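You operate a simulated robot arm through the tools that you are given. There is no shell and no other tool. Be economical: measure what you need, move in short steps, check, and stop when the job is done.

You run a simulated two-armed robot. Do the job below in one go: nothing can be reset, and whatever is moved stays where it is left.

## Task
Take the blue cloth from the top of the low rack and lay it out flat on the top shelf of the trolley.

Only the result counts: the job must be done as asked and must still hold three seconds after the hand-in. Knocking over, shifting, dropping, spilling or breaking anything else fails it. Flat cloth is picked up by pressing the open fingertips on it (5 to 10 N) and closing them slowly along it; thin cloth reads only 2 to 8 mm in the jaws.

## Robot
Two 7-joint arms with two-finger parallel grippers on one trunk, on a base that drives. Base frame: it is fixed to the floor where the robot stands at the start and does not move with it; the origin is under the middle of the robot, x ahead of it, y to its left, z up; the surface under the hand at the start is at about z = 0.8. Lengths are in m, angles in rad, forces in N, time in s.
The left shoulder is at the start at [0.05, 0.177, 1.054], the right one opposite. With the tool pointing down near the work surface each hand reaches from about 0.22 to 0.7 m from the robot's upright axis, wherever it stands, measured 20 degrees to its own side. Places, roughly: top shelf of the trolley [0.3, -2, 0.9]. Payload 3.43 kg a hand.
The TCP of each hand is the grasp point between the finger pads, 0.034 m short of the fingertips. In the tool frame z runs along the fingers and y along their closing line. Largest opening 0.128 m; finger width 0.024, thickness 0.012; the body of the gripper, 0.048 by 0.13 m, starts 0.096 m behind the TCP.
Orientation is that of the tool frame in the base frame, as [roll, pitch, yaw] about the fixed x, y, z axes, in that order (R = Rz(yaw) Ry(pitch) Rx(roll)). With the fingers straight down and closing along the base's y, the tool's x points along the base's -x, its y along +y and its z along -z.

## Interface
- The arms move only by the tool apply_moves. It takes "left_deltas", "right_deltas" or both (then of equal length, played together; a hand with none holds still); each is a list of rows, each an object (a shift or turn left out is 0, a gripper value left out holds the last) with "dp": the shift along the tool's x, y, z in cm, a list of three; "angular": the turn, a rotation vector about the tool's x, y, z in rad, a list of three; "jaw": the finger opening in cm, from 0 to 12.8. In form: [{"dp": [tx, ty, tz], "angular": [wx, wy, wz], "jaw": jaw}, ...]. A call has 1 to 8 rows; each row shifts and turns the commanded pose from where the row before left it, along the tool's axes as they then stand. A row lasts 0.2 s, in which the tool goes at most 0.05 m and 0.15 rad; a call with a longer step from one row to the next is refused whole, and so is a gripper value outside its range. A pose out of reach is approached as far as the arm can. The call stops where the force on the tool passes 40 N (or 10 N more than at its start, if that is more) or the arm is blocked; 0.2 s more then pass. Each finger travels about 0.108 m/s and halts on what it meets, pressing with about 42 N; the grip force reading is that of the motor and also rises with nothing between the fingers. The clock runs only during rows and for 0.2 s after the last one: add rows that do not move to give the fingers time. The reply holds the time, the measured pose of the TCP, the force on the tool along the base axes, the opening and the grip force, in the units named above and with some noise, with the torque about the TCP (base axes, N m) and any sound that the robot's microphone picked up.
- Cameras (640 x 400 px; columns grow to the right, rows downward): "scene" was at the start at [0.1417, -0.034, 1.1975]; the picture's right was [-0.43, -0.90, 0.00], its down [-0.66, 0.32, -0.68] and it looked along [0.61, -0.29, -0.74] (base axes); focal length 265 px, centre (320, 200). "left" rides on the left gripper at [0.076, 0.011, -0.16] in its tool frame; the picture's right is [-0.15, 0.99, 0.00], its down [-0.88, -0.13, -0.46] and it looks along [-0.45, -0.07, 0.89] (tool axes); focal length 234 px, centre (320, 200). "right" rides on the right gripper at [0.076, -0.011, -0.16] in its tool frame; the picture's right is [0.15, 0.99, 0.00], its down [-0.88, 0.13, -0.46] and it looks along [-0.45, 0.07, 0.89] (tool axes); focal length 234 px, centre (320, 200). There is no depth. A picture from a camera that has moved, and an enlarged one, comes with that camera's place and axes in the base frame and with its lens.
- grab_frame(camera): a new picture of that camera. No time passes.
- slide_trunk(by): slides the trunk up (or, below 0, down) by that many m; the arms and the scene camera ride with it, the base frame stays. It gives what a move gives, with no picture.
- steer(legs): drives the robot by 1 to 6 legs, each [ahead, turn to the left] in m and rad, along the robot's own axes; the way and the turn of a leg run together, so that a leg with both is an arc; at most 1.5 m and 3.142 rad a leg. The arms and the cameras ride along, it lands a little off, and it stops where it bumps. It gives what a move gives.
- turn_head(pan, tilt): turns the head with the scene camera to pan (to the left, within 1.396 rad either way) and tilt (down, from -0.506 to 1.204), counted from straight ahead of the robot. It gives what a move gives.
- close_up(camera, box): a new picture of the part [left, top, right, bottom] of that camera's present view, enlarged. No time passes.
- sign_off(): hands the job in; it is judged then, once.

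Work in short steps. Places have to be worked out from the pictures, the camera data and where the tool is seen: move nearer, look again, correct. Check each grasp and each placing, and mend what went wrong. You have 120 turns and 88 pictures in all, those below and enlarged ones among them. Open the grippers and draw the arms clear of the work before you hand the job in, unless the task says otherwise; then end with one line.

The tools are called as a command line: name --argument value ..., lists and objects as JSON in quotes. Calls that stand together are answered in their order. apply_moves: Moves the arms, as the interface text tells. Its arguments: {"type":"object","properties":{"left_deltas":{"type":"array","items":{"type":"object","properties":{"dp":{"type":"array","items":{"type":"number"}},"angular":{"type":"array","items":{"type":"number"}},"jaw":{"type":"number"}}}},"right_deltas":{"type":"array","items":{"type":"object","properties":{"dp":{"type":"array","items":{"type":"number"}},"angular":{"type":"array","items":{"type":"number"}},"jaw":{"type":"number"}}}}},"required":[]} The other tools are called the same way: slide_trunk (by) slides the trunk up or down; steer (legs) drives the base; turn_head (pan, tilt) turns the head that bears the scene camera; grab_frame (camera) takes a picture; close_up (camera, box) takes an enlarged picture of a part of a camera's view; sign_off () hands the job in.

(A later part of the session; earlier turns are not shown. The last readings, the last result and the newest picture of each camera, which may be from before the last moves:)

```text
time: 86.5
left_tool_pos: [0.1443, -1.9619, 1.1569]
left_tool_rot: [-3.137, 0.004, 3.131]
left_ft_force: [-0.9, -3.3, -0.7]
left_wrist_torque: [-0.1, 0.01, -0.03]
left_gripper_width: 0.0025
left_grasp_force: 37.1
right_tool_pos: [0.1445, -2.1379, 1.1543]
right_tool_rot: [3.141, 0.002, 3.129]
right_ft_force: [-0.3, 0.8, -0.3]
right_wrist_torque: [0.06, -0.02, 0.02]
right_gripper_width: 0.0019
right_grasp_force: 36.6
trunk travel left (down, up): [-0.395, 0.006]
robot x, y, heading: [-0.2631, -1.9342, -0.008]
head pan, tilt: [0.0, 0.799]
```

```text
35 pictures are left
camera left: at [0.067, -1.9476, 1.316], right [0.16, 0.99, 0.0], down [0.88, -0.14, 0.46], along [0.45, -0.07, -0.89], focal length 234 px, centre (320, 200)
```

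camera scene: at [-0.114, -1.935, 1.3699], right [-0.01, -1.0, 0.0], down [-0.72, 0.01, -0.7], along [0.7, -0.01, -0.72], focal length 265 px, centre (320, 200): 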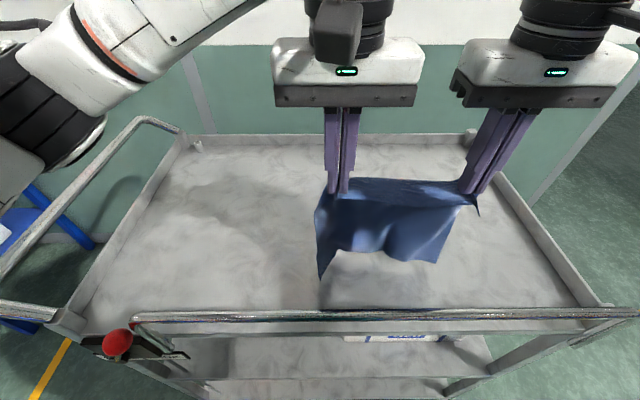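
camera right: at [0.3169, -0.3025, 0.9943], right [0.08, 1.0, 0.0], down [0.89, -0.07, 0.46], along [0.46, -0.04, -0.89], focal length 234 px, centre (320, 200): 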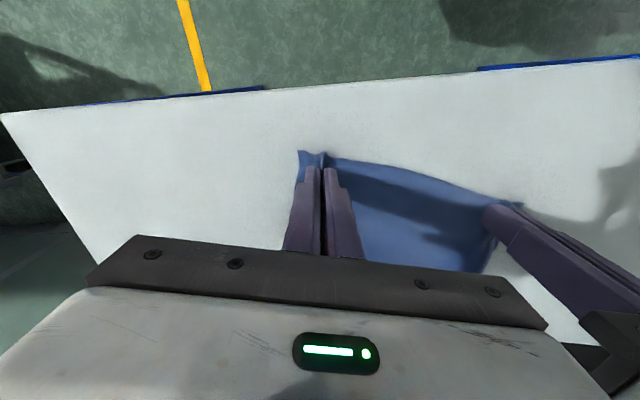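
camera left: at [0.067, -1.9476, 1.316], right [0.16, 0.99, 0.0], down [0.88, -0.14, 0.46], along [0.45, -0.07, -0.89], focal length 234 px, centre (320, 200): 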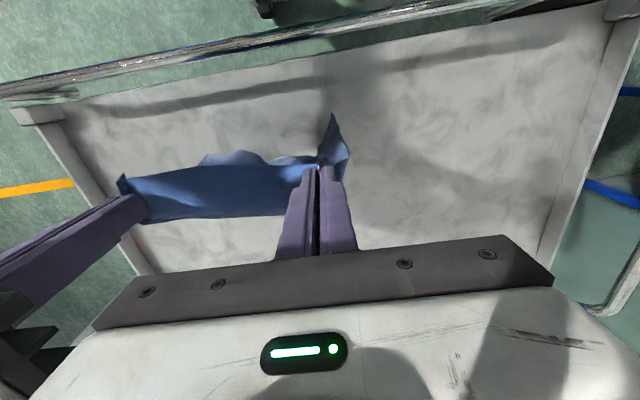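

The cloth's lowest corner is about 2 cm above the shelf. I start the lay: lower to touch, then move forward and down together, checking midway.

apply_moves --left_deltas '[{"dp": [0, 0, 1.6]}, {"dp": [-2.0, 0, 2.0]}, {"dp": [-2.2, 0, 2.1]}, {"dp": [-2.2, 0, 2.1]}, {"dp": [-2.2, 0, 2.1]}]' --right_deltas '[{"dp": [0, 0, 1.6]}, {"dp": [-2.0, 0, 2.0]}, {"dp": [-2.2, 0, 2.1]}, {"dp": [-2.2, 0, 2.1]}, {"dp": [-2.2, 0, 2.1]}]'

grab_frame --camera "scene"

```text
time: 87.7
left_tool_pos: [0.2332, -1.9623, 1.0553]
left_tool_rot: [-3.139, 0.003, 3.129]
left_ft_force: [0.8, -1.6, 0.3]
left_wrist_torque: [-0.03, 0.06, -0.06]
left_gripper_width: 0.0022
left_grasp_force: 37.2
right_tool_pos: [0.2324, -2.138, 1.0545]
right_tool_rot: [3.14, -0.001, 3.129]
right_ft_force: [-0.6, 0.4, -0.8]
right_wrist_torque: [-0.01, 0.02, -0.03]
right_gripper_width: 0.002
right_grasp_force: 36.9
trunk travel left (down, up): [-0.395, 0.006]
robot x, y, heading: [-0.2676, -1.9359, -0.008]
head pan, tilt: [0.0, 0.799]
```

```text
34 pictures are left
camera scene: at [-0.113, -1.9354, 1.3697], right [-0.01, -1.0, 0.0], down [-0.72, 0.01, -0.7], along [0.7, -0.01, -0.72], focal length 265 px, centre (320, 200)
```

scene: 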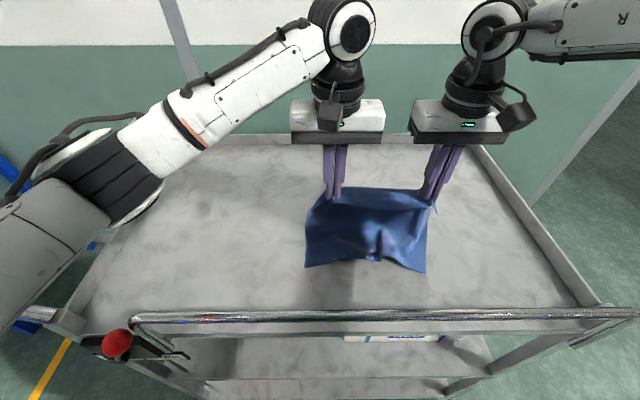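

Going well: the bottom edge lies at x ≈ 0.156 and the sheet is spread. I continue forward and down.

apply_moves --left_deltas '[{"dp": [-2.5, 0, 2.0]}, {"dp": [-2.5, 0, 2.0]}, {"dp": [-2.5, 0, 2.0]}, {"dp": [-2.5, 0, 2.0]}]' --right_deltas '[{"dp": [-2.5, 0, 2.0]}, {"dp": [-2.5, 0, 2.0]}, {"dp": [-2.5, 0, 2.0]}, {"dp": [-2.5, 0, 2.0]}]'

grab_frame --camera "scene"

```text
time: 88.7
left_tool_pos: [0.3175, -1.9786, 0.987]
left_tool_rot: [-3.101, 0.001, 3.106]
left_ft_force: [-2.7, -12.7, 0.6]
left_wrist_torque: [-0.46, 0.09, -0.08]
left_gripper_width: 0.0025
left_grasp_force: 37.0
right_tool_pos: [0.2747, -2.1639, 1.0028]
right_tool_rot: [3.11, 0.018, 3.138]
right_ft_force: [3.9, 12.7, 0.0]
right_wrist_torque: [0.43, -0.12, -0.08]
right_gripper_width: 0.002
right_grasp_force: 36.4
right hand out of reach, approached as far as the arm can: row 2, 3, 4
trunk travel left (down, up): [-0.395, 0.006]
robot x, y, heading: [-0.2665, -1.9372, -0.01]
head pan, tilt: [0.0, 0.799]
stopped in row 4 (right hand): the force on the tool passed its limit at 42 N (the readings are from after the stop); the commanded pose is now the measured one
```

```text
33 pictures are left
camera scene: at [-0.1147, -1.9353, 1.3699], right [-0.01, -1.0, 0.0], down [-0.72, 0.01, -0.7], along [0.7, -0.01, -0.72], focal length 265 px, centre (320, 200)
```

scene: 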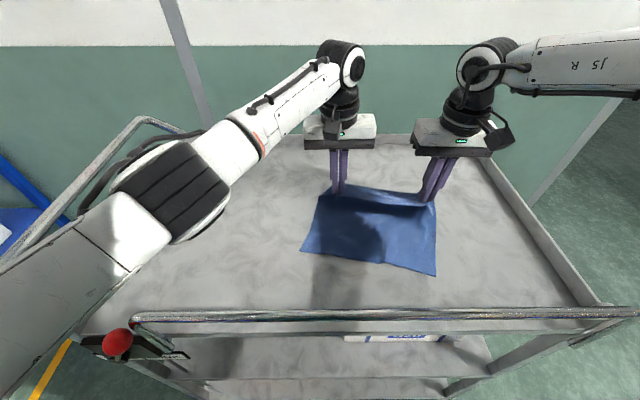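

The right arm hit its reach limit with the trunk high. I level the left with the right, easing tension, then lower the trunk 5 cm, which brings both hands down and restores reach.

apply_moves --left_deltas '[{"dp": [2, -0.4, -0.8], "angular": [-0.02, 0, 0.01]}, {"dp": [2, -0.3, -0.8], "angular": [-0.02, 0, 0.01]}]' --right_deltas '[{}, {}]'

slide_trunk --by -0.05

grab_frame --camera "scene"

```text
time: 89.3
left_tool_pos: [0.2784, -1.9793, 1.0027]
left_tool_rot: [3.135, -0.001, 3.088]
left_ft_force: [-0.3, -10.0, -0.7]
left_wrist_torque: [-0.37, 0.02, -0.01]
left_gripper_width: 0.0026
left_grasp_force: 37.4
right_tool_pos: [0.2741, -2.1652, 1.0006]
right_tool_rot: [3.116, 0.011, 3.137]
right_ft_force: [0.1, 10.4, 0.1]
right_wrist_torque: [0.36, 0.0, -0.06]
right_gripper_width: 0.002
right_grasp_force: 36.5
trunk travel left (down, up): [-0.395, 0.006]
robot x, y, heading: [-0.2641, -1.9371, -0.011]
head pan, tilt: [0.0, 0.799]
```

```text
time: 90.2
left_tool_pos: [0.2786, -1.9803, 0.9536]
left_tool_rot: [3.134, 0.001, 3.09]
left_ft_force: [-0.1, -10.1, 0.3]
left_wrist_torque: [-0.35, 0.0, -0.02]
left_gripper_width: 0.0023
left_grasp_force: 37.5
right_tool_pos: [0.2746, -2.1666, 0.9499]
right_tool_rot: [3.117, 0.014, 3.138]
right_ft_force: [0.5, 9.9, 0.3]
right_wrist_torque: [0.37, -0.04, -0.04]
right_gripper_width: 0.0018
right_grasp_force: 36.4
trunk travel left (down, up): [-0.345, 0.056]
robot x, y, heading: [-0.2637, -1.9339, -0.007]
head pan, tilt: [0.0, 0.799]
```

```text
32 pictures are left
camera scene: at [-0.1144, -1.9349, 1.3199], right [-0.01, -1.0, 0.0], down [-0.72, 0.01, -0.7], along [0.7, -0.01, -0.72], focal length 265 px, centre (320, 200)
```

scene: 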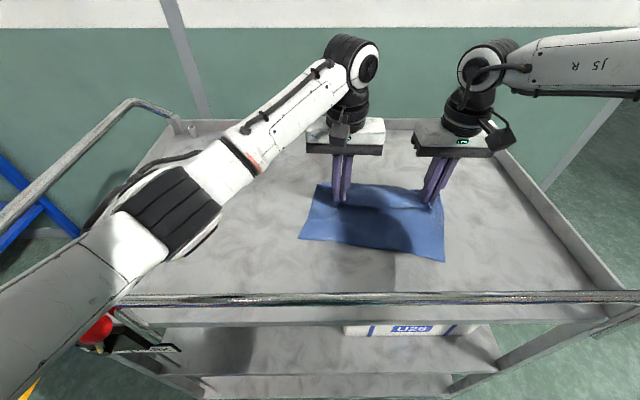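

The hands are now about 1.5 cm above the shelf. I inspect the cloth closely before moving further.

close_up --camera "scene" --box '[270, 150, 480, 281]'

grab_frame --camera "left"

grab_frame --camera "right"

```text
3.05 times, centred on (375, 216) of scene
camera zoom: at [-0.1144, -1.9349, 1.3199], right [-0.01, -1.0, 0.0], down [-0.72, 0.01, -0.7], along [0.7, -0.01, -0.72], focal length 807 px, centre (152, 153)
```

zoom: 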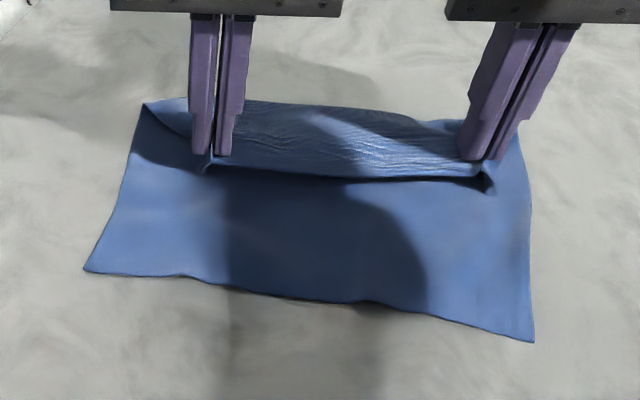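

```text
30 pictures are left
camera left: at [0.2025, -1.9649, 1.1141], right [0.2, 0.98, 0.01], down [0.87, -0.18, 0.45], along [0.45, -0.08, -0.89], focal length 234 px, centre (320, 200)
```

left: 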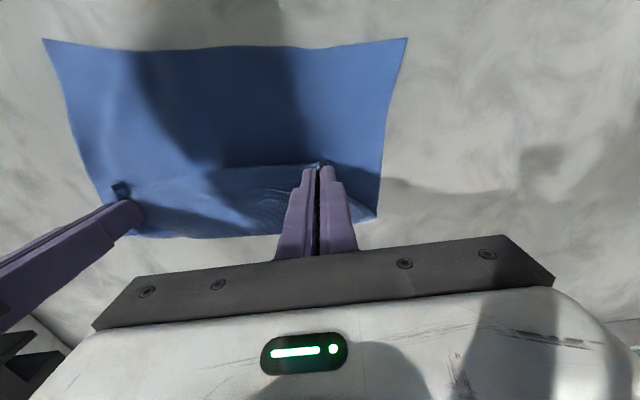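

```text
29 pictures are left
camera right: at [0.1958, -2.1809, 1.1087], right [-0.14, 0.99, 0.02], down [0.87, 0.11, 0.47], along [0.46, 0.09, -0.88], focal length 234 px, centre (320, 200)
```

right: 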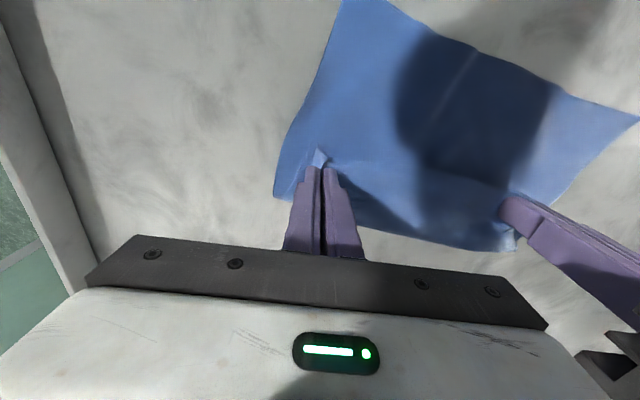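

Now it's clear: the gripped edge lies on top at x ≈ 0.28, the cloth runs ~5 cm beyond the hands, then folds back under to the near edge at x ≈ 0.15. The hands need to go further forward to unroll it, so I test reach in small steps.

apply_moves --left_deltas '[{"dp": [-1.5, -0.4, 0]}, {"dp": [-1.5, 0, 0]}]' --right_deltas '[{"dp": [-1.5, 0.2, 0]}, {"dp": [-1.5, 0, 0]}]'

```text
time: 90.8
left_tool_pos: [0.3071, -1.9872, 0.9542]
left_tool_rot: [3.139, -0.001, 3.085]
left_ft_force: [-2.5, -15.9, 0.4]
left_wrist_torque: [-0.63, 0.12, -0.07]
left_gripper_width: 0.0022
left_grasp_force: 37.5
right_tool_pos: [0.2831, -2.1753, 0.9585]
right_tool_rot: [3.112, 0.018, 3.139]
right_ft_force: [2.5, 17.1, -0.5]
right_wrist_torque: [0.61, -0.07, -0.1]
right_gripper_width: 0.002
right_grasp_force: 37.3
right hand out of reach, approached as far as the arm can: row 1, 2
trunk travel left (down, up): [-0.345, 0.056]
robot x, y, heading: [-0.2644, -1.936, -0.009]
head pan, tilt: [0.0, 0.799]
```

The right arm is limited there. I'll set the edge down and release, then reposition the arms and unfold the flap separately; first lowering to contact.

apply_moves --left_deltas '[{"dp": [0.8, -0.5, 0.5]}, {"dp": [0.6, -0.3, 0.5]}]' --right_deltas '[{"dp": [0, 0.2, 0.8]}, {"dp": [0, 0.2, 0.7]}]'

```text
time: 91.4
left_tool_pos: [0.294, -1.9923, 0.9434]
left_tool_rot: [3.133, -0.002, 3.09]
left_ft_force: [-0.6, -10.8, -0.3]
left_wrist_torque: [-0.36, 0.01, -0.04]
left_gripper_width: 0.0023
left_grasp_force: 37.0
right_tool_pos: [0.2788, -2.1768, 0.9446]
right_tool_rot: [3.117, 0.014, 3.135]
right_ft_force: [1.6, 10.7, 0.0]
right_wrist_torque: [0.34, -0.05, -0.01]
right_gripper_width: 0.0021
right_grasp_force: 36.2
right hand out of reach, approached as far as the arm can: row 1
trunk travel left (down, up): [-0.345, 0.056]
robot x, y, heading: [-0.2661, -1.9357, -0.006]
head pan, tilt: [0.0, 0.799]
```

Still no contact; down another 7 mm.

apply_moves --left_deltas '[{"dp": [0, -0.4, 0.4]}, {"dp": [0, 0, 0.3]}]' --right_deltas '[{"dp": [0.2, 0.1, 0.4]}, {"dp": [0, 0, 0.3]}]'

```text
time: 92.0
left_tool_pos: [0.2935, -1.9956, 0.9368]
left_tool_rot: [3.133, 0.0, 3.089]
left_ft_force: [0.0, -3.3, 1.1]
left_wrist_torque: [-0.11, -0.01, -0.02]
left_gripper_width: 0.0024
left_grasp_force: 37.4
right_tool_pos: [0.2748, -2.1754, 0.9382]
right_tool_rot: [3.117, 0.016, 3.134]
right_ft_force: [0.2, 3.5, -0.2]
right_wrist_torque: [0.14, -0.02, 0.02]
right_gripper_width: 0.0021
right_grasp_force: 36.7
right hand out of reach, approached as far as the arm can: row 1
trunk travel left (down, up): [-0.345, 0.056]
robot x, y, heading: [-0.2643, -1.9369, -0.007]
head pan, tilt: [0.0, 0.799]
```

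Near contact. I release only the right hand, keeping the left corner held, lift it and swing the right arm back and out to try a better arm posture.

apply_moves --right_deltas '[{"dp": [0, 0, 0.2], "jaw": 1.5}, {"jaw": 3.5}, {"dp": [0, 0, -3]}, {"dp": [0, 0, -4]}, {"dp": [2, -2, -4]}, {"dp": [3, -3, 0]}, {"dp": [3, -3, 0]}, {"dp": [3, -3, 0]}]'

apply_moves --right_deltas '[{"dp": [-3.5, 0, 0]}, {"dp": [-3.5, 0, 0]}, {"dp": [-3.5, 0, 0]}, {"dp": [-3.5, 0, 0]}, {"dp": [-3.5, 0, 0]}, {"dp": [-3.5, 0, 0]}]'

grab_frame --camera "scene"

```text
time: 93.8
left_tool_pos: [0.2922, -1.996, 0.9374]
left_tool_rot: [3.134, 0.0, 3.088]
left_ft_force: [-0.2, -0.2, 1.4]
left_wrist_torque: [-0.01, 0.0, -0.05]
left_gripper_width: 0.0023
left_grasp_force: 37.0
right_tool_pos: [0.1648, -2.2873, 1.044]
right_tool_rot: [3.115, 0.015, 3.136]
right_ft_force: [-0.1, -0.8, -0.1]
right_wrist_torque: [0.01, 0.02, 0.02]
right_gripper_width: 0.035
right_grasp_force: 0.1
trunk travel left (down, up): [-0.345, 0.056]
robot x, y, heading: [-0.2644, -1.9313, -0.006]
head pan, tilt: [0.0, 0.799]
```

```text
time: 95.2
left_tool_pos: [0.2927, -1.9967, 0.937]
left_tool_rot: [3.135, -0.001, 3.089]
left_ft_force: [0.6, 0.3, 1.9]
left_wrist_torque: [0.0, -0.01, -0.05]
left_gripper_width: 0.0022
left_grasp_force: 37.2
right_tool_pos: [0.3337, -2.2901, 1.0437]
right_tool_rot: [3.118, 0.015, 3.136]
right_ft_force: [0.7, -0.6, -0.3]
right_wrist_torque: [0.01, -0.03, 0.01]
right_gripper_width: 0.035
right_grasp_force: 0.0
right hand out of reach, approached as far as the arm can: row 5, 6
trunk travel left (down, up): [-0.345, 0.056]
robot x, y, heading: [-0.2658, -1.9315, -0.011]
head pan, tilt: [0.0, 0.799]
```

```text
28 pictures are left
camera scene: at [-0.1143, -1.9348, 1.3199], right [-0.01, -1.0, 0.0], down [-0.72, 0.01, -0.7], along [0.7, -0.01, -0.72], focal length 265 px, centre (320, 200)
```

scene: 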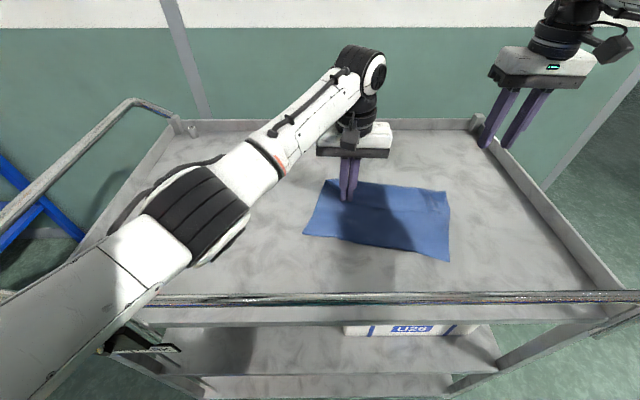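

Further out the right hand reaches x 0.33 fine. I zoom in to see the state of the fold.

close_up --camera "scene" --box '[280, 150, 480, 275]'

grab_frame --camera "left"

```text
3.20 times, centred on (380, 212) of scene
camera zoom: at [-0.1143, -1.9348, 1.3199], right [-0.01, -1.0, 0.0], down [-0.72, 0.01, -0.7], along [0.7, -0.01, -0.72], focal length 847 px, centre (128, 160)
```

zoom: 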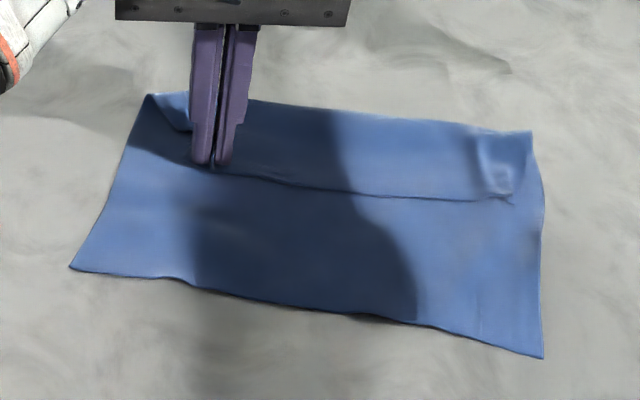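

```text
26 pictures are left
camera left: at [0.2172, -1.9815, 1.0969], right [0.2, 0.98, 0.01], down [0.87, -0.18, 0.45], along [0.45, -0.08, -0.89], focal length 234 px, centre (320, 200)
```

left: 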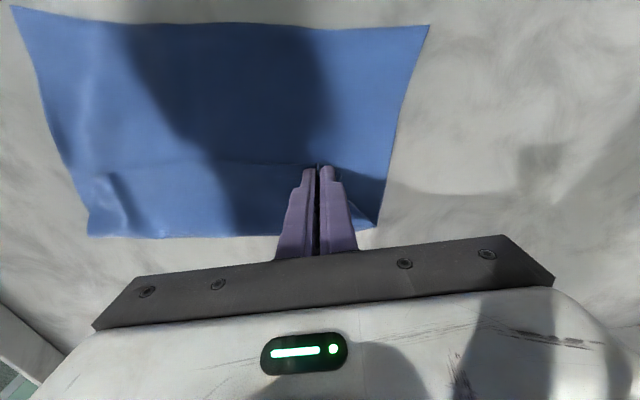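

The flap is ~7–8 cm wide; the left hand still holds its left corner. I try flipping that corner over and forward with the left arm.

apply_moves --left_deltas '[{"dp": [-1, 0, -2]}, {"dp": [-3, -0.4, -1]}, {"dp": [-3, -0.4, 0]}, {"dp": [-3, -0.4, 0.5]}, {"dp": [-2.5, -0.4, 1.2]}]'

grab_frame --camera "scene"

```text
time: 96.4
left_tool_pos: [0.3287, -1.9713, 0.9557]
left_tool_rot: [3.136, 0.003, 3.117]
left_ft_force: [-0.8, -0.3, -0.1]
left_wrist_torque: [-0.04, -0.01, -0.01]
left_gripper_width: 0.0022
left_grasp_force: 37.7
left hand out of reach, approached as far as the arm can: row 2, 3, 4, 5
right_tool_pos: [0.3329, -2.291, 1.0436]
right_tool_rot: [3.115, 0.015, 3.137]
right_ft_force: [0.4, 0.3, -0.8]
right_wrist_torque: [-0.01, -0.01, 0.03]
right_gripper_width: 0.0349
right_grasp_force: 0.1
trunk travel left (down, up): [-0.345, 0.056]
robot x, y, heading: [-0.2647, -1.9325, -0.005]
head pan, tilt: [0.0, 0.799]
```

```text
25 pictures are left
camera scene: at [-0.1141, -1.9349, 1.3199], right [-0.01, -1.0, 0.0], down [-0.72, 0.01, -0.7], along [0.7, -0.01, -0.72], focal length 265 px, centre (320, 200)
```

scene: 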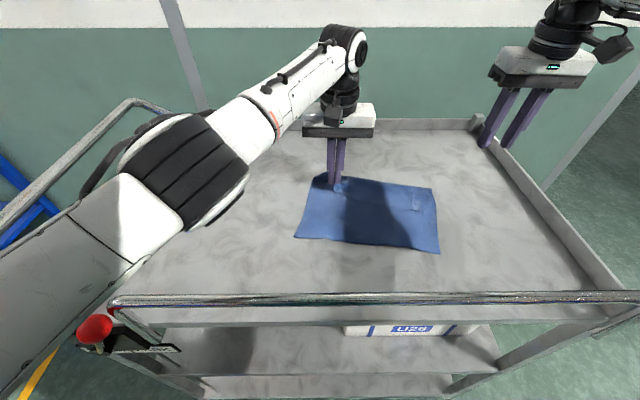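

Left limit is about 0.58 m from its shoulder. So I'll shift the whole cloth nearer first: set this corner down, release, and then grip the two near corners and drag toward me.

apply_moves --left_deltas '[{"dp": [0, 0, 1]}, {"dp": [0, 0, 0.8], "jaw": 1}, {"jaw": 3.4}, {"jaw": 3.4}, {"dp": [0, 0, -3]}, {"dp": [3, 2, -3]}, {"dp": [4, 2, 0]}, {"dp": [4, 1, 0]}]' --right_deltas '[{}, {}, {}, {"dp": [3, 0, 0], "jaw": 3.4}, {"dp": [4, 1, 0]}, {"dp": [4, 2, 0]}, {"dp": [4, 3, 0]}, {"dp": [2.5, 3, 0]}]'

close_up --camera "scene" --box '[260, 140, 500, 290]'

grab_frame --camera "left"

```text
time: 98.2
left_tool_pos: [0.2129, -1.9302, 0.9969]
left_tool_rot: [3.133, -0.002, 3.089]
left_ft_force: [-0.3, 0.1, -0.3]
left_wrist_torque: [-0.02, -0.02, -0.01]
left_gripper_width: 0.0343
left_grasp_force: 0.0
right_tool_pos: [0.1577, -2.1976, 1.0433]
right_tool_rot: [3.119, 0.014, 3.137]
right_ft_force: [-0.2, 0.8, -0.3]
right_wrist_torque: [-0.05, 0.04, 0.0]
right_gripper_width: 0.0338
right_grasp_force: 0.1
trunk travel left (down, up): [-0.345, 0.056]
robot x, y, heading: [-0.2644, -1.9303, -0.011]
head pan, tilt: [0.0, 0.799]
```

```text
2.67 times, centred on (380, 215) of scene
camera zoom: at [-0.1146, -1.9341, 1.3199], right [-0.01, -1.0, 0.0], down [-0.72, 0.01, -0.7], along [0.7, -0.01, -0.72], focal length 706 px, centre (160, 160)
```

zoom: 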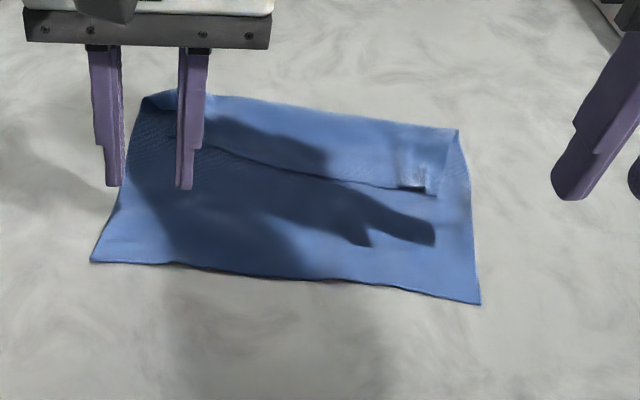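

```text
23 pictures are left
camera left: at [0.1373, -1.9163, 1.1574], right [0.2, 0.98, 0.01], down [0.87, -0.18, 0.45], along [0.45, -0.08, -0.89], focal length 234 px, centre (320, 200)
```

left: 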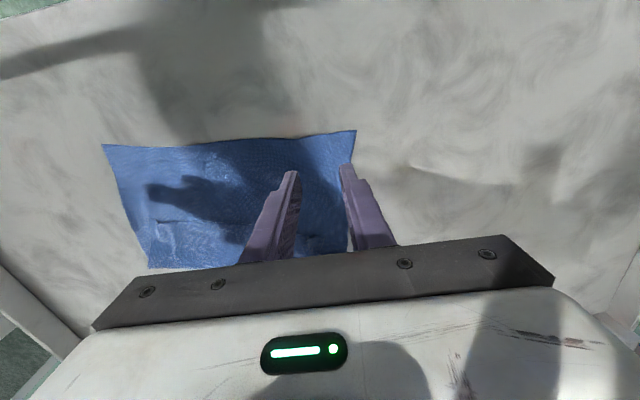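

Both views put the near corners at (0.192, −1.886) and (0.152, −2.156), shelf at z 0.90. I place the hands just inside these corners and lower to about 1 cm above.

apply_moves --left_deltas '[{"dp": [0.6, 0.5, 0]}, {"dp": [0.6, 0.5, 0]}, {"dp": [0, 0, 2.5]}, {"dp": [0, 0, 2.5]}]' --right_deltas '[{"dp": [-0.65, 3.6, 1], "angular": [0.024, 0, 0]}, {"dp": [-0.65, 3.6, 1]}, {"dp": [0, 0, 4]}, {"dp": [0, 0, 3.7]}]'

grab_frame --camera "right"

grab_frame --camera "left"

```text
time: 99.2
left_tool_pos: [0.1992, -1.9189, 0.9459]
left_tool_rot: [3.136, -0.003, 3.09]
left_ft_force: [-0.3, 0.4, 0.6]
left_wrist_torque: [0.0, 0.0, 0.01]
left_gripper_width: 0.0338
left_grasp_force: 0.0
right_tool_pos: [0.1732, -2.1241, 0.9481]
right_tool_rot: [3.139, 0.011, 3.137]
right_ft_force: [0.2, -0.1, -1.0]
right_wrist_torque: [0.04, -0.02, -0.01]
right_gripper_width: 0.034
right_grasp_force: 0.1
trunk travel left (down, up): [-0.345, 0.056]
robot x, y, heading: [-0.2681, -1.9305, -0.008]
head pan, tilt: [0.0, 0.799]
```

```text
22 pictures are left
camera right: at [0.0951, -2.1365, 1.106], right [-0.14, 0.99, 0.0], down [0.87, 0.13, 0.47], along [0.46, 0.07, -0.88], focal length 234 px, centre (320, 200)
```

right: 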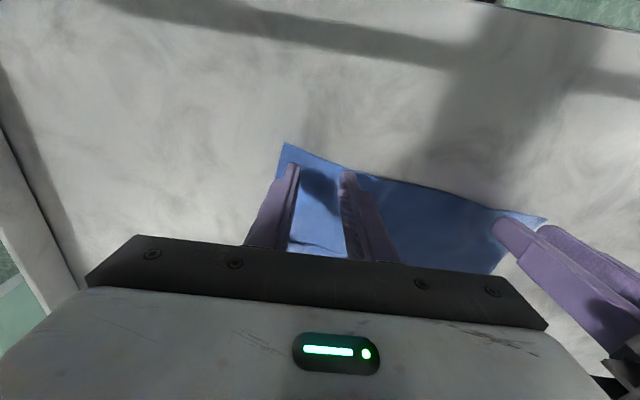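

```text
21 pictures are left
camera left: at [0.1244, -1.9044, 1.1064], right [0.2, 0.98, 0.01], down [0.87, -0.18, 0.45], along [0.45, -0.08, -0.89], focal length 234 px, centre (320, 200)
```

left: 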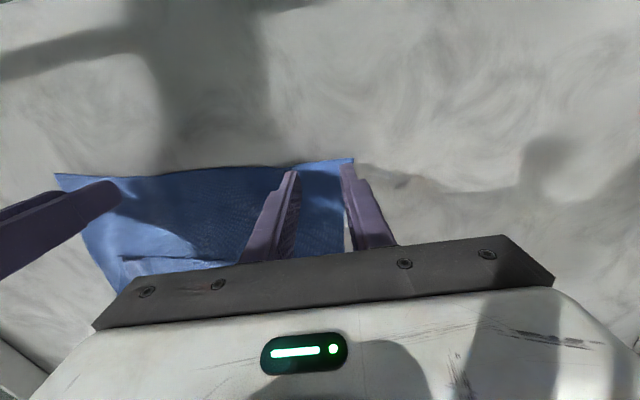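

Both inner fingertips sit just on the edge, so I move 1 cm further in and lower to contact.

apply_moves --left_deltas '[{"dp": [-0.8, -0.2, 0]}, {"dp": [0, 0, 0.7]}, {"dp": [0, 0, 0.3]}, {}]' --right_deltas '[{"dp": [-1.0, 0.1, 0]}, {"dp": [0, 0, 0.9]}, {"dp": [0, 0, 0.3]}, {}]'

```text
time: 100.2
left_tool_pos: [0.2076, -1.922, 0.9356]
left_tool_rot: [3.134, 0.001, 3.089]
left_ft_force: [-0.2, 0.1, 0.5]
left_wrist_torque: [-0.03, 0.01, 0.03]
left_gripper_width: 0.034
left_grasp_force: 0.1
right_tool_pos: [0.1838, -2.125, 0.9351]
right_tool_rot: [-3.141, 0.014, 3.135]
right_ft_force: [-0.7, -1.5, 2.7]
right_wrist_torque: [0.0, 0.0, 0.02]
right_gripper_width: 0.0344
right_grasp_force: 0.1
trunk travel left (down, up): [-0.345, 0.056]
robot x, y, heading: [-0.2614, -1.9388, -0.005]
head pan, tilt: [0.0, 0.799]
```

A little more down on both.

apply_moves --left_deltas '[{"dp": [0, 0, 0.12]}, {}]' --right_deltas '[{"dp": [0, 0, 0.08]}, {}]'

```text
time: 100.8
left_tool_pos: [0.207, -1.921, 0.9364]
left_tool_rot: [3.134, 0.001, 3.09]
left_ft_force: [-1.1, -0.2, 1.3]
left_wrist_torque: [-0.05, -0.02, 0.01]
left_gripper_width: 0.0338
left_grasp_force: 0.0
right_tool_pos: [0.1834, -2.1251, 0.9351]
right_tool_rot: [-3.14, 0.016, 3.135]
right_ft_force: [-0.2, 0.8, 11.3]
right_wrist_torque: [0.06, 0.11, 0.03]
right_gripper_width: 0.034
right_grasp_force: 0.1
trunk travel left (down, up): [-0.345, 0.056]
robot x, y, heading: [-0.2643, -1.9351, -0.008]
head pan, tilt: [0.0, 0.799]
```

Right is at 11 N; the left needs slightly more.

apply_moves --left_deltas '[{"dp": [0, 0, 0.1]}, {}]' --right_deltas '[{"dp": [0, 0, -0.02]}, {}]'

```text
time: 101.4
left_tool_pos: [0.2074, -1.92, 0.9357]
left_tool_rot: [3.134, 0.003, 3.09]
left_ft_force: [1.1, -0.3, 5.3]
left_wrist_torque: [-0.05, -0.01, -0.02]
left_gripper_width: 0.0342
left_grasp_force: 0.1
right_tool_pos: [0.1841, -2.126, 0.9348]
right_tool_rot: [3.14, 0.015, 3.134]
right_ft_force: [-0.2, 0.4, 15.2]
right_wrist_torque: [0.11, 0.14, 0.01]
right_gripper_width: 0.0343
right_grasp_force: 0.0
trunk travel left (down, up): [-0.345, 0.056]
robot x, y, heading: [-0.2595, -1.9322, -0.008]
head pan, tilt: [0.0, 0.799]
```

I close both slowly with slight inward drift.

apply_moves --left_deltas '[{"dp": [0, -0.1, 0.03], "jaw": 2.9}, {"dp": [0, -0.1, 0], "jaw": 2.4}, {"dp": [0, -0.1, 0], "jaw": 1.9}, {"dp": [0, -0.1, 0], "jaw": 1.4}, {"dp": [0, -0.1, 0], "jaw": 0.9}, {"dp": [0, -0.1, 0], "jaw": 0.5}, {"jaw": 0.1}, {"jaw": 0}]' --right_deltas '[{"dp": [0, 0.1, -0.06], "jaw": 2.9}, {"dp": [0, 0.1, 0], "jaw": 2.4}, {"dp": [0, 0.1, 0], "jaw": 1.9}, {"dp": [0, 0.1, 0], "jaw": 1.4}, {"dp": [0, 0.1, 0], "jaw": 0.9}, {"dp": [0, 0.1, 0], "jaw": 0.5}, {"jaw": 0.1}, {"jaw": 0}]'

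close_up --camera "scene" --box '[260, 140, 500, 290]'

```text
time: 103.2
left_tool_pos: [0.2069, -1.9278, 0.9354]
left_tool_rot: [3.137, 0.003, 3.088]
left_ft_force: [-0.7, -4.6, 18.9]
left_wrist_torque: [-0.15, 0.12, -0.06]
left_gripper_width: 0.0021
left_grasp_force: 36.8
right_tool_pos: [0.1827, -2.119, 0.9353]
right_tool_rot: [-3.141, 0.016, 3.136]
right_ft_force: [0.7, 4.5, 9.9]
right_wrist_torque: [0.17, 0.05, -0.09]
right_gripper_width: 0.0022
right_grasp_force: 36.9
trunk travel left (down, up): [-0.345, 0.056]
robot x, y, heading: [-0.2638, -1.9351, -0.007]
head pan, tilt: [0.0, 0.799]
```

```text
2.67 times, centred on (380, 215) of scene
camera zoom: at [-0.1161, -1.9346, 1.3203], right [-0.01, -1.0, 0.0], down [-0.72, 0.01, -0.7], along [0.7, -0.01, -0.72], focal length 706 px, centre (160, 160)
```

zoom: 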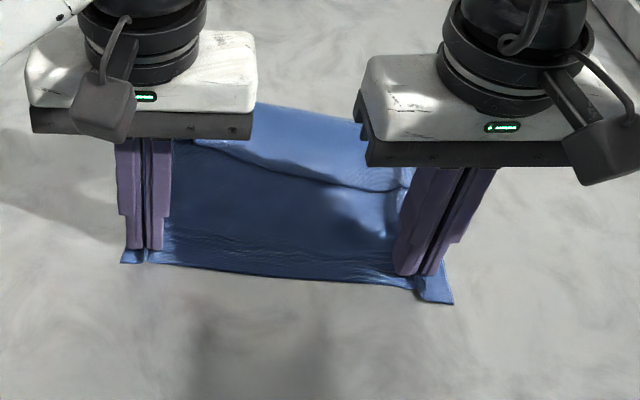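

Both near corners are held in a single layer. Lifting by this edge will let the flap fall open, and then I can re-lay by landing the far edge and pulling toward me. I lift straight up, then raise the trunk.

apply_moves --left_deltas '[{"dp": [0, -0.1, -2.5]}, {"dp": [0, 0, -2.5]}, {"dp": [0, 0, -2.5]}, {"dp": [0, 0, -2.5]}, {"dp": [0, 0, -2.5]}, {"dp": [0, 0, -2.5]}, {"dp": [0, 0, -2.5]}]' --right_deltas '[{"dp": [0, 0.1, -2.5]}, {"dp": [0, 0, -2.5]}, {"dp": [0, 0, -2.5]}, {"dp": [0, 0, -2.5]}, {"dp": [0, 0, -2.5]}, {"dp": [0, 0, -2.5]}, {"dp": [0, 0, -2.5]}]'

slide_trunk --by 0.05

grab_frame --camera "scene"

```text
time: 104.8
left_tool_pos: [0.2089, -1.9299, 1.11]
left_tool_rot: [3.134, 0.0, 3.089]
left_ft_force: [-0.5, -0.5, 0.4]
left_wrist_torque: [0.02, 0.01, 0.01]
left_gripper_width: 0.0019
left_grasp_force: 37.1
right_tool_pos: [0.1804, -2.1189, 1.1102]
right_tool_rot: [3.141, 0.012, 3.137]
right_ft_force: [-0.2, 1.2, 0.6]
right_wrist_torque: [0.01, 0.0, -0.01]
right_gripper_width: 0.0023
right_grasp_force: 37.0
trunk travel left (down, up): [-0.345, 0.056]
robot x, y, heading: [-0.2672, -1.9297, -0.008]
head pan, tilt: [0.0, 0.799]
```

```text
time: 105.7
left_tool_pos: [0.2094, -1.9292, 1.1588]
left_tool_rot: [3.135, -0.001, 3.09]
left_ft_force: [-0.4, -0.3, -0.4]
left_wrist_torque: [-0.04, 0.03, -0.03]
left_gripper_width: 0.002
left_grasp_force: 36.7
right_tool_pos: [0.181, -2.1185, 1.1583]
right_tool_rot: [-3.141, 0.012, 3.136]
right_ft_force: [-0.4, 1.2, 0.1]
right_wrist_torque: [0.0, 0.03, 0.01]
right_gripper_width: 0.0024
right_grasp_force: 36.9
trunk travel left (down, up): [-0.395, 0.006]
robot x, y, heading: [-0.2659, -1.9332, -0.009]
head pan, tilt: [0.0, 0.799]
```

```text
19 pictures are left
camera scene: at [-0.1139, -1.935, 1.3698], right [-0.01, -1.0, 0.0], down [-0.72, 0.01, -0.7], along [0.7, -0.01, -0.72], focal length 265 px, centre (320, 200)
```

scene: 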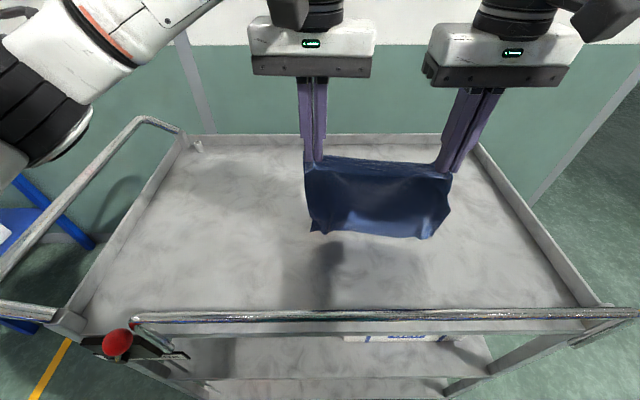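

The cloth hangs clear. I check from a hand camera whether the flap has opened.

grab_frame --camera "left"

close_up --camera "scene" --box '[270, 130, 490, 267]'

```text
18 pictures are left
camera left: at [0.1336, -1.9145, 1.3193], right [0.2, 0.98, 0.01], down [0.87, -0.18, 0.45], along [0.45, -0.08, -0.89], focal length 234 px, centre (320, 200)
```

left: 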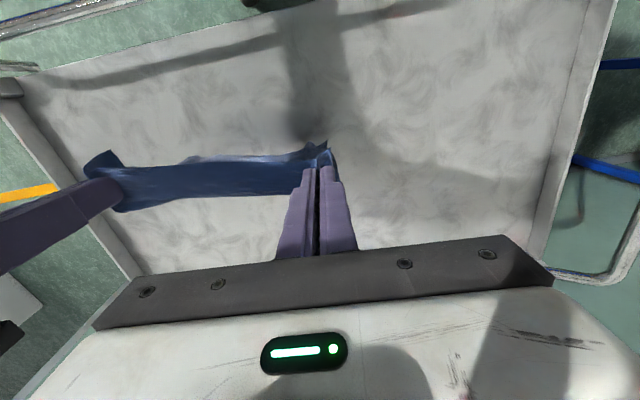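

```text
2.91 times, centred on (380, 198) of scene
camera zoom: at [-0.1139, -1.935, 1.3698], right [-0.01, -1.0, 0.0], down [-0.72, 0.01, -0.7], along [0.7, -0.01, -0.72], focal length 770 px, centre (146, 204)
```

zoom: 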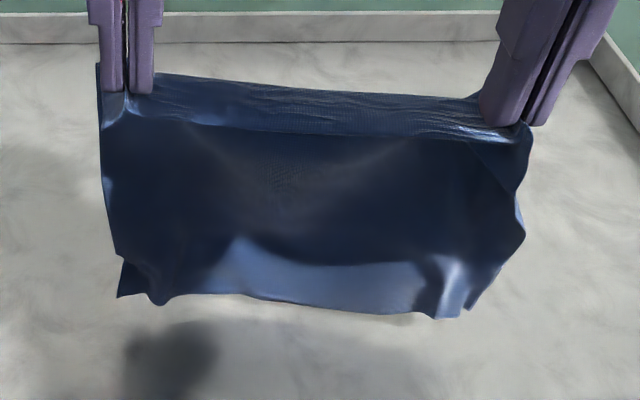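

The edge strip runs away from me and the bottom curls slightly toward me. I'll carry it forward, lower until the bottom drags, then pull back so it trails straight.

apply_moves --left_deltas '[{"dp": [-1.8, 0, 0.3]}, {"dp": [-1.8, 0, 0.3]}, {"dp": [-1.8, 0, 0.3]}, {"dp": [-1.6, 0, 0.3]}]' --right_deltas '[{"dp": [-2.1, 0, 0.3]}, {"dp": [-2.1, 0, 0.3]}, {"dp": [-2.1, 0, 0.3]}, {"dp": [-2.1, 0, 0.3]}]'

```text
time: 106.7
left_tool_pos: [0.2793, -1.9345, 1.1477]
left_tool_rot: [3.14, 0.001, 3.086]
left_ft_force: [-2.1, -7.3, -0.4]
left_wrist_torque: [-0.24, 0.07, -0.04]
left_gripper_width: 0.0023
left_grasp_force: 36.7
right_tool_pos: [0.2511, -2.1292, 1.1463]
right_tool_rot: [3.136, 0.016, 3.139]
right_ft_force: [0.6, 7.1, -0.3]
right_wrist_torque: [0.25, -0.07, -0.04]
right_gripper_width: 0.0023
right_grasp_force: 36.8
right hand out of reach, approached as far as the arm can: row 3, 4
trunk travel left (down, up): [-0.395, 0.006]
robot x, y, heading: [-0.2672, -1.9331, -0.009]
head pan, tilt: [0.0, 0.799]
```

Forward limit reached with the grips intact. Now I lower 5.5 cm so the bottom touches, easing tension, and then pull back 4 cm.

apply_moves --left_deltas '[{"dp": [0.3, -0.3, 1.8]}, {"dp": [0.3, -0.1, 1.8]}, {"dp": [0.5, 0, 1.8]}, {"dp": [2, 0, 0.5]}, {"dp": [2, 0, 0.5]}]' --right_deltas '[{"dp": [0.1, 0.2, 1.8]}, {"dp": [0.1, 0.1, 1.8]}, {"dp": [0.3, 0, 1.8]}, {"dp": [1.6, 0, 0.5]}, {"dp": [1.7, 0, 0.5]}]'

grab_frame --camera "scene"

```text
time: 107.9
left_tool_pos: [0.2281, -1.9341, 1.0833]
left_tool_rot: [3.136, 0.0, 3.089]
left_ft_force: [-0.7, -2.1, -0.7]
left_wrist_torque: [-0.08, 0.02, 0.0]
left_gripper_width: 0.0022
left_grasp_force: 36.9
right_tool_pos: [0.214, -2.1288, 1.0815]
right_tool_rot: [-3.14, 0.014, 3.135]
right_ft_force: [-0.5, 2.1, 0.4]
right_wrist_torque: [0.09, -0.01, -0.04]
right_gripper_width: 0.0022
right_grasp_force: 36.6
trunk travel left (down, up): [-0.395, 0.006]
robot x, y, heading: [-0.2643, -1.9345, -0.007]
head pan, tilt: [0.0, 0.799]
```

```text
16 pictures are left
camera scene: at [-0.1144, -1.9349, 1.3699], right [-0.01, -1.0, 0.0], down [-0.72, 0.01, -0.7], along [0.7, -0.01, -0.72], focal length 265 px, centre (320, 200)
```

scene: 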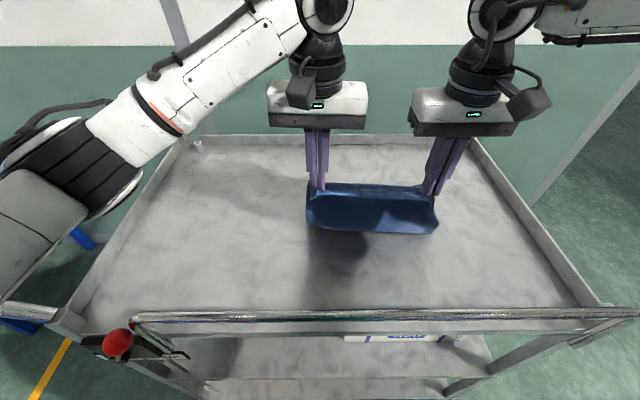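

The bend is touching the shelf at x ≈ 0.24 and seems to trail away from me. I keep pulling back and down.

apply_moves --left_deltas '[{"dp": [2.0, 0, 0.8]}, {"dp": [2.0, 0, 1.2]}, {"dp": [1.8, 0, 2]}, {"dp": [1.4, 0, 2.2]}]' --right_deltas '[{"dp": [1.8, 0, 0.8]}, {"dp": [1.8, 0, 1.2]}, {"dp": [1.6, 0, 2]}, {"dp": [1.2, 0, 2.2]}]'

grab_frame --camera "scene"

grab_frame --camera "left"

```text
time: 108.9
left_tool_pos: [0.1572, -1.9301, 1.0212]
left_tool_rot: [3.138, 0.0, 3.09]
left_ft_force: [-0.7, -9.4, -0.7]
left_wrist_torque: [-0.33, 0.0, -0.05]
left_gripper_width: 0.002
left_grasp_force: 37.0
right_tool_pos: [0.1514, -2.1293, 1.0183]
right_tool_rot: [3.14, 0.014, 3.135]
right_ft_force: [0.7, 9.1, -0.2]
right_wrist_torque: [0.31, -0.02, -0.02]
right_gripper_width: 0.0022
right_grasp_force: 37.2
trunk travel left (down, up): [-0.395, 0.006]
robot x, y, heading: [-0.2679, -1.9345, -0.012]
head pan, tilt: [0.0, 0.799]
```

```text
15 pictures are left
camera scene: at [-0.1141, -1.9348, 1.3699], right [-0.01, -1.0, 0.0], down [-0.72, 0.01, -0.7], along [0.7, -0.01, -0.72], focal length 265 px, centre (320, 200)
```

scene: 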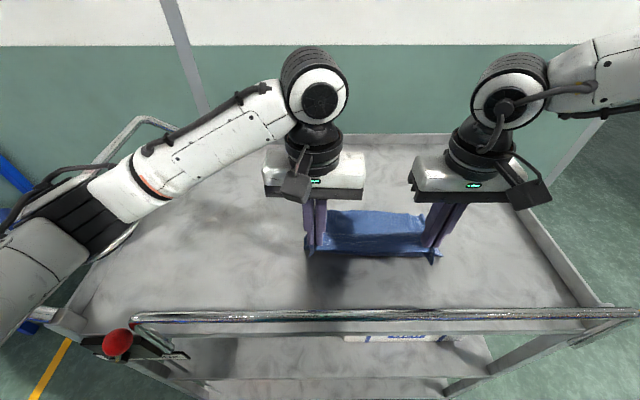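

```text
14 pictures are left
camera left: at [0.0804, -1.9146, 1.1812], right [0.2, 0.98, 0.0], down [0.87, -0.18, 0.46], along [0.45, -0.09, -0.89], focal length 234 px, centre (320, 200)
```

left: 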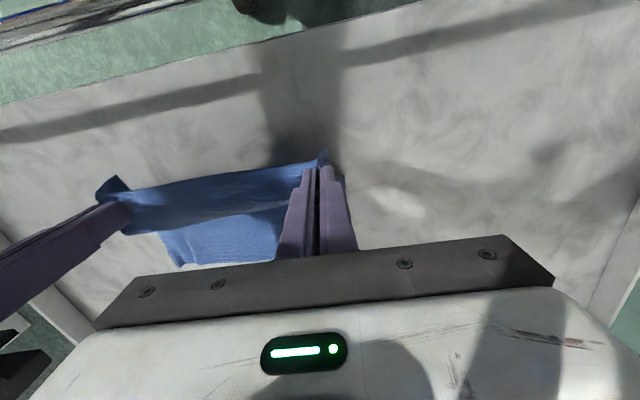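

The cloth now trails correctly away from me, far edge at x ≈ 0.30. I lower the held edge to the shelf at x ≈ 0.11; any slack can be pushed out forward afterwards.

apply_moves --left_deltas '[{"dp": [1.6, -0.2, 1.6]}, {"dp": [1.6, -0.1, 2.0]}, {"dp": [1.0, 0, 2.2]}, {"dp": [0.6, 0, 1.8]}]' --right_deltas '[{"dp": [1.5, 0.2, 1.6]}, {"dp": [1.5, 0.1, 2.0]}, {"dp": [0.9, 0, 2.2]}, {"dp": [0.5, 0, 1.8]}]'

grab_frame --camera "scene"

```text
time: 109.9
left_tool_pos: [0.1088, -1.9298, 0.9457]
left_tool_rot: [3.135, 0.0, 3.091]
left_ft_force: [0.4, -3.1, -0.9]
left_wrist_torque: [-0.09, 0.03, -0.05]
left_gripper_width: 0.002
left_grasp_force: 37.0
right_tool_pos: [0.1072, -2.1247, 0.9414]
right_tool_rot: [3.141, 0.014, 3.136]
right_ft_force: [-0.1, 3.2, -0.1]
right_wrist_torque: [0.14, 0.0, 0.0]
right_gripper_width: 0.0024
right_grasp_force: 37.0
trunk travel left (down, up): [-0.395, 0.006]
robot x, y, heading: [-0.2615, -1.933, -0.01]
head pan, tilt: [0.0, 0.799]
```

```text
13 pictures are left
camera scene: at [-0.1141, -1.935, 1.3699], right [-0.01, -1.0, 0.0], down [-0.72, 0.01, -0.7], along [0.7, -0.01, -0.72], focal length 265 px, centre (320, 200)
```

scene: 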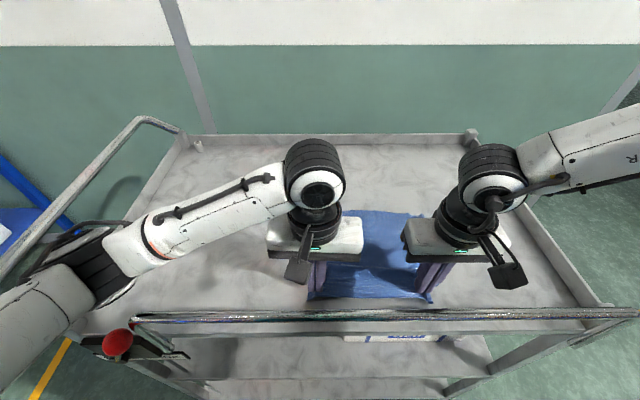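

It looks well laid. I lower the last millimetres, open the jaws on the surface and lift both hands straight up.

apply_moves --left_deltas '[{"dp": [0, 0, 0.8]}, {"jaw": 1.2}, {"jaw": 2.4}, {"jaw": 3.5}, {"dp": [0, 0, -0.5]}, {"dp": [0, 0, -3]}, {"dp": [0, 0, -4]}, {"dp": [0, 0, -4]}]' --right_deltas '[{"dp": [0, 0, 0.5]}, {"jaw": 1.2}, {"jaw": 2.4}, {"jaw": 3.5}, {"dp": [0, 0, -0.5]}, {"dp": [0, 0, -3]}, {"dp": [0, 0, -4]}, {"dp": [0, 0, -4]}]'

apply_moves --left_deltas '[{"dp": [0, 4, -2]}, {"dp": [0, 4, -2]}, {"dp": [0, 4, 0]}, {"dp": [0, 4, 0]}]' --right_deltas '[{"dp": [0, -4, -2]}, {"dp": [0, -4, -2]}, {"dp": [0, -4, 0]}, {"dp": [0, -4, 0]}]'

close_up --camera "scene" --box '[250, 180, 490, 330]'

```text
time: 111.7
left_tool_pos: [0.1076, -1.9326, 1.0516]
left_tool_rot: [3.135, 0.0, 3.09]
left_ft_force: [-0.2, 0.5, 0.0]
left_wrist_torque: [0.0, -0.02, -0.01]
left_gripper_width: 0.0349
left_grasp_force: 0.0
right_tool_pos: [0.1042, -2.1243, 1.0523]
right_tool_rot: [-3.141, 0.013, 3.138]
right_ft_force: [-0.7, 0.2, 0.3]
right_wrist_torque: [-0.01, 0.01, 0.03]
right_gripper_width: 0.0351
right_grasp_force: 0.0
trunk travel left (down, up): [-0.395, 0.006]
robot x, y, heading: [-0.264, -1.9313, -0.009]
head pan, tilt: [0.0, 0.799]
```

```text
time: 112.7
left_tool_pos: [0.1131, -1.7689, 1.0925]
left_tool_rot: [3.133, 0.0, 3.088]
left_ft_force: [0.2, -0.3, -0.9]
left_wrist_torque: [-0.01, 0.01, 0.01]
left_gripper_width: 0.0348
left_grasp_force: 0.1
right_tool_pos: [0.1077, -2.2849, 1.0906]
right_tool_rot: [3.141, 0.013, 3.139]
right_ft_force: [0.1, 0.5, -0.7]
right_wrist_torque: [0.0, -0.02, -0.01]
right_gripper_width: 0.035
right_grasp_force: 0.2
trunk travel left (down, up): [-0.395, 0.006]
robot x, y, heading: [-0.2678, -1.9334, -0.012]
head pan, tilt: [0.0, 0.799]
```

```text
2.67 times, centred on (370, 255) of scene
camera zoom: at [-0.1147, -1.9349, 1.37], right [-0.01, -1.0, 0.0], down [-0.72, 0.01, -0.7], along [0.7, -0.01, -0.72], focal length 706 px, centre (187, 53)
```

zoom: 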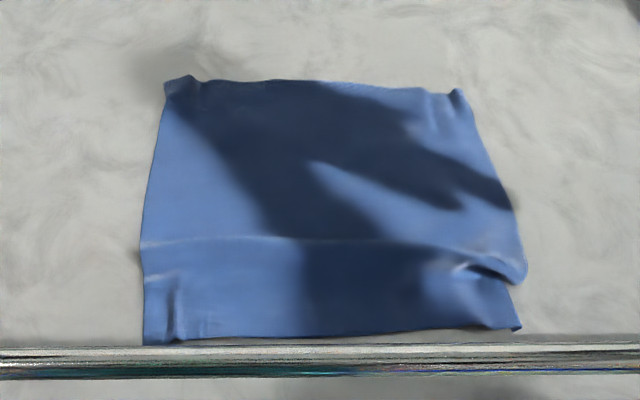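

The cloth is nearly flat: corners at about x 0.075–0.30, y −1.91 to −2.17, with some slack ridge near x 0.14. I'll smooth it by pressing near the far edge and pushing forward; first lower the trunk 5 cm and move the open hands above.

slide_trunk --by -0.05

apply_moves --left_deltas '[{"dp": [-2.7, -3.6, 0], "jaw": 5}, {"dp": [-2.7, -3.6, 0]}, {"dp": [-2.7, -3.6, 0]}, {"dp": [-2.7, -3.6, 0]}, {"dp": [-2.7, -3.4, 0]}, {"dp": [0, 0, 3]}, {"dp": [0, 0, 3]}]' --right_deltas '[{"dp": [-2.8, 2.8, 0], "jaw": 5}, {"dp": [-2.8, 2.8, 0]}, {"dp": [-2.8, 2.8, 0]}, {"dp": [-2.8, 2.8, 0]}, {"dp": [-2.8, 2.6, 0]}, {"dp": [0, 0, 3]}, {"dp": [0, 0, 3]}]'

```text
time: 113.7
left_tool_pos: [0.1132, -1.7686, 1.0422]
left_tool_rot: [3.136, 0.0, 3.088]
left_ft_force: [0.6, 0.7, -0.3]
left_wrist_torque: [0.01, 0.0, 0.06]
left_gripper_width: 0.0351
left_grasp_force: 0.1
right_tool_pos: [0.1075, -2.2848, 1.04]
right_tool_rot: [3.141, 0.015, 3.136]
right_ft_force: [0.0, 0.3, -0.3]
right_wrist_torque: [0.02, 0.0, -0.01]
right_gripper_width: 0.035
right_grasp_force: 0.0
trunk travel left (down, up): [-0.345, 0.056]
robot x, y, heading: [-0.2653, -1.9383, -0.009]
head pan, tilt: [0.0, 0.799]
```

```text
time: 115.2
left_tool_pos: [0.2384, -1.954, 0.9821]
left_tool_rot: [3.134, 0.0, 3.088]
left_ft_force: [0.1, 0.2, -0.3]
left_wrist_torque: [0.03, 0.01, -0.01]
left_gripper_width: 0.0502
left_grasp_force: 0.0
right_tool_pos: [0.2488, -2.1446, 0.9811]
right_tool_rot: [3.141, 0.012, 3.136]
right_ft_force: [0.3, 0.1, 0.1]
right_wrist_torque: [0.0, 0.01, 0.0]
right_gripper_width: 0.0499
right_grasp_force: 0.0
trunk travel left (down, up): [-0.345, 0.056]
robot x, y, heading: [-0.2622, -1.9331, -0.006]
head pan, tilt: [0.0, 0.799]
```

Both are above the far part. I lower to touch, the left also 1 cm forward.

apply_moves --left_deltas '[{"dp": [-1, 0, 2]}, {"dp": [0, 0, 2]}, {"dp": [0, 0, 0.6]}, {}]' --right_deltas '[{"dp": [0, 0, 2]}, {"dp": [0, 0, 2]}, {"dp": [0, 0, 0.5]}, {}]'

```text
time: 116.2
left_tool_pos: [0.2491, -1.9541, 0.9353]
left_tool_rot: [3.135, 0.001, 3.09]
left_ft_force: [1.1, 0.9, 3.8]
left_wrist_torque: [-0.02, -0.03, -0.02]
left_gripper_width: 0.0501
left_grasp_force: 0.0
right_tool_pos: [0.2474, -2.146, 0.9369]
right_tool_rot: [3.139, 0.013, 3.137]
right_ft_force: [-0.2, 0.1, 0.1]
right_wrist_torque: [0.02, 0.01, -0.02]
right_gripper_width: 0.05
right_grasp_force: 0.1
trunk travel left (down, up): [-0.345, 0.056]
robot x, y, heading: [-0.2667, -1.9344, -0.007]
head pan, tilt: [0.0, 0.799]
```

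I press the right until it reads a few newtons, too.

apply_moves --left_deltas '[{"dp": [0, 0, 0.05]}, {}]' --right_deltas '[{"dp": [0, 0, 0.2]}, {}]'

```text
time: 116.8
left_tool_pos: [0.2481, -1.9537, 0.9359]
left_tool_rot: [3.136, 0.003, 3.088]
left_ft_force: [1.2, -0.4, 10.1]
left_wrist_torque: [-0.14, -0.05, 0.01]
left_gripper_width: 0.0499
left_grasp_force: 0.0
right_tool_pos: [0.2475, -2.1464, 0.9348]
right_tool_rot: [3.14, 0.016, 3.136]
right_ft_force: [-1.0, 0.5, 1.6]
right_wrist_torque: [-0.06, -0.01, 0.02]
right_gripper_width: 0.0498
right_grasp_force: 0.1
trunk travel left (down, up): [-0.345, 0.056]
robot x, y, heading: [-0.2664, -1.9321, -0.008]
head pan, tilt: [0.0, 0.799]
```

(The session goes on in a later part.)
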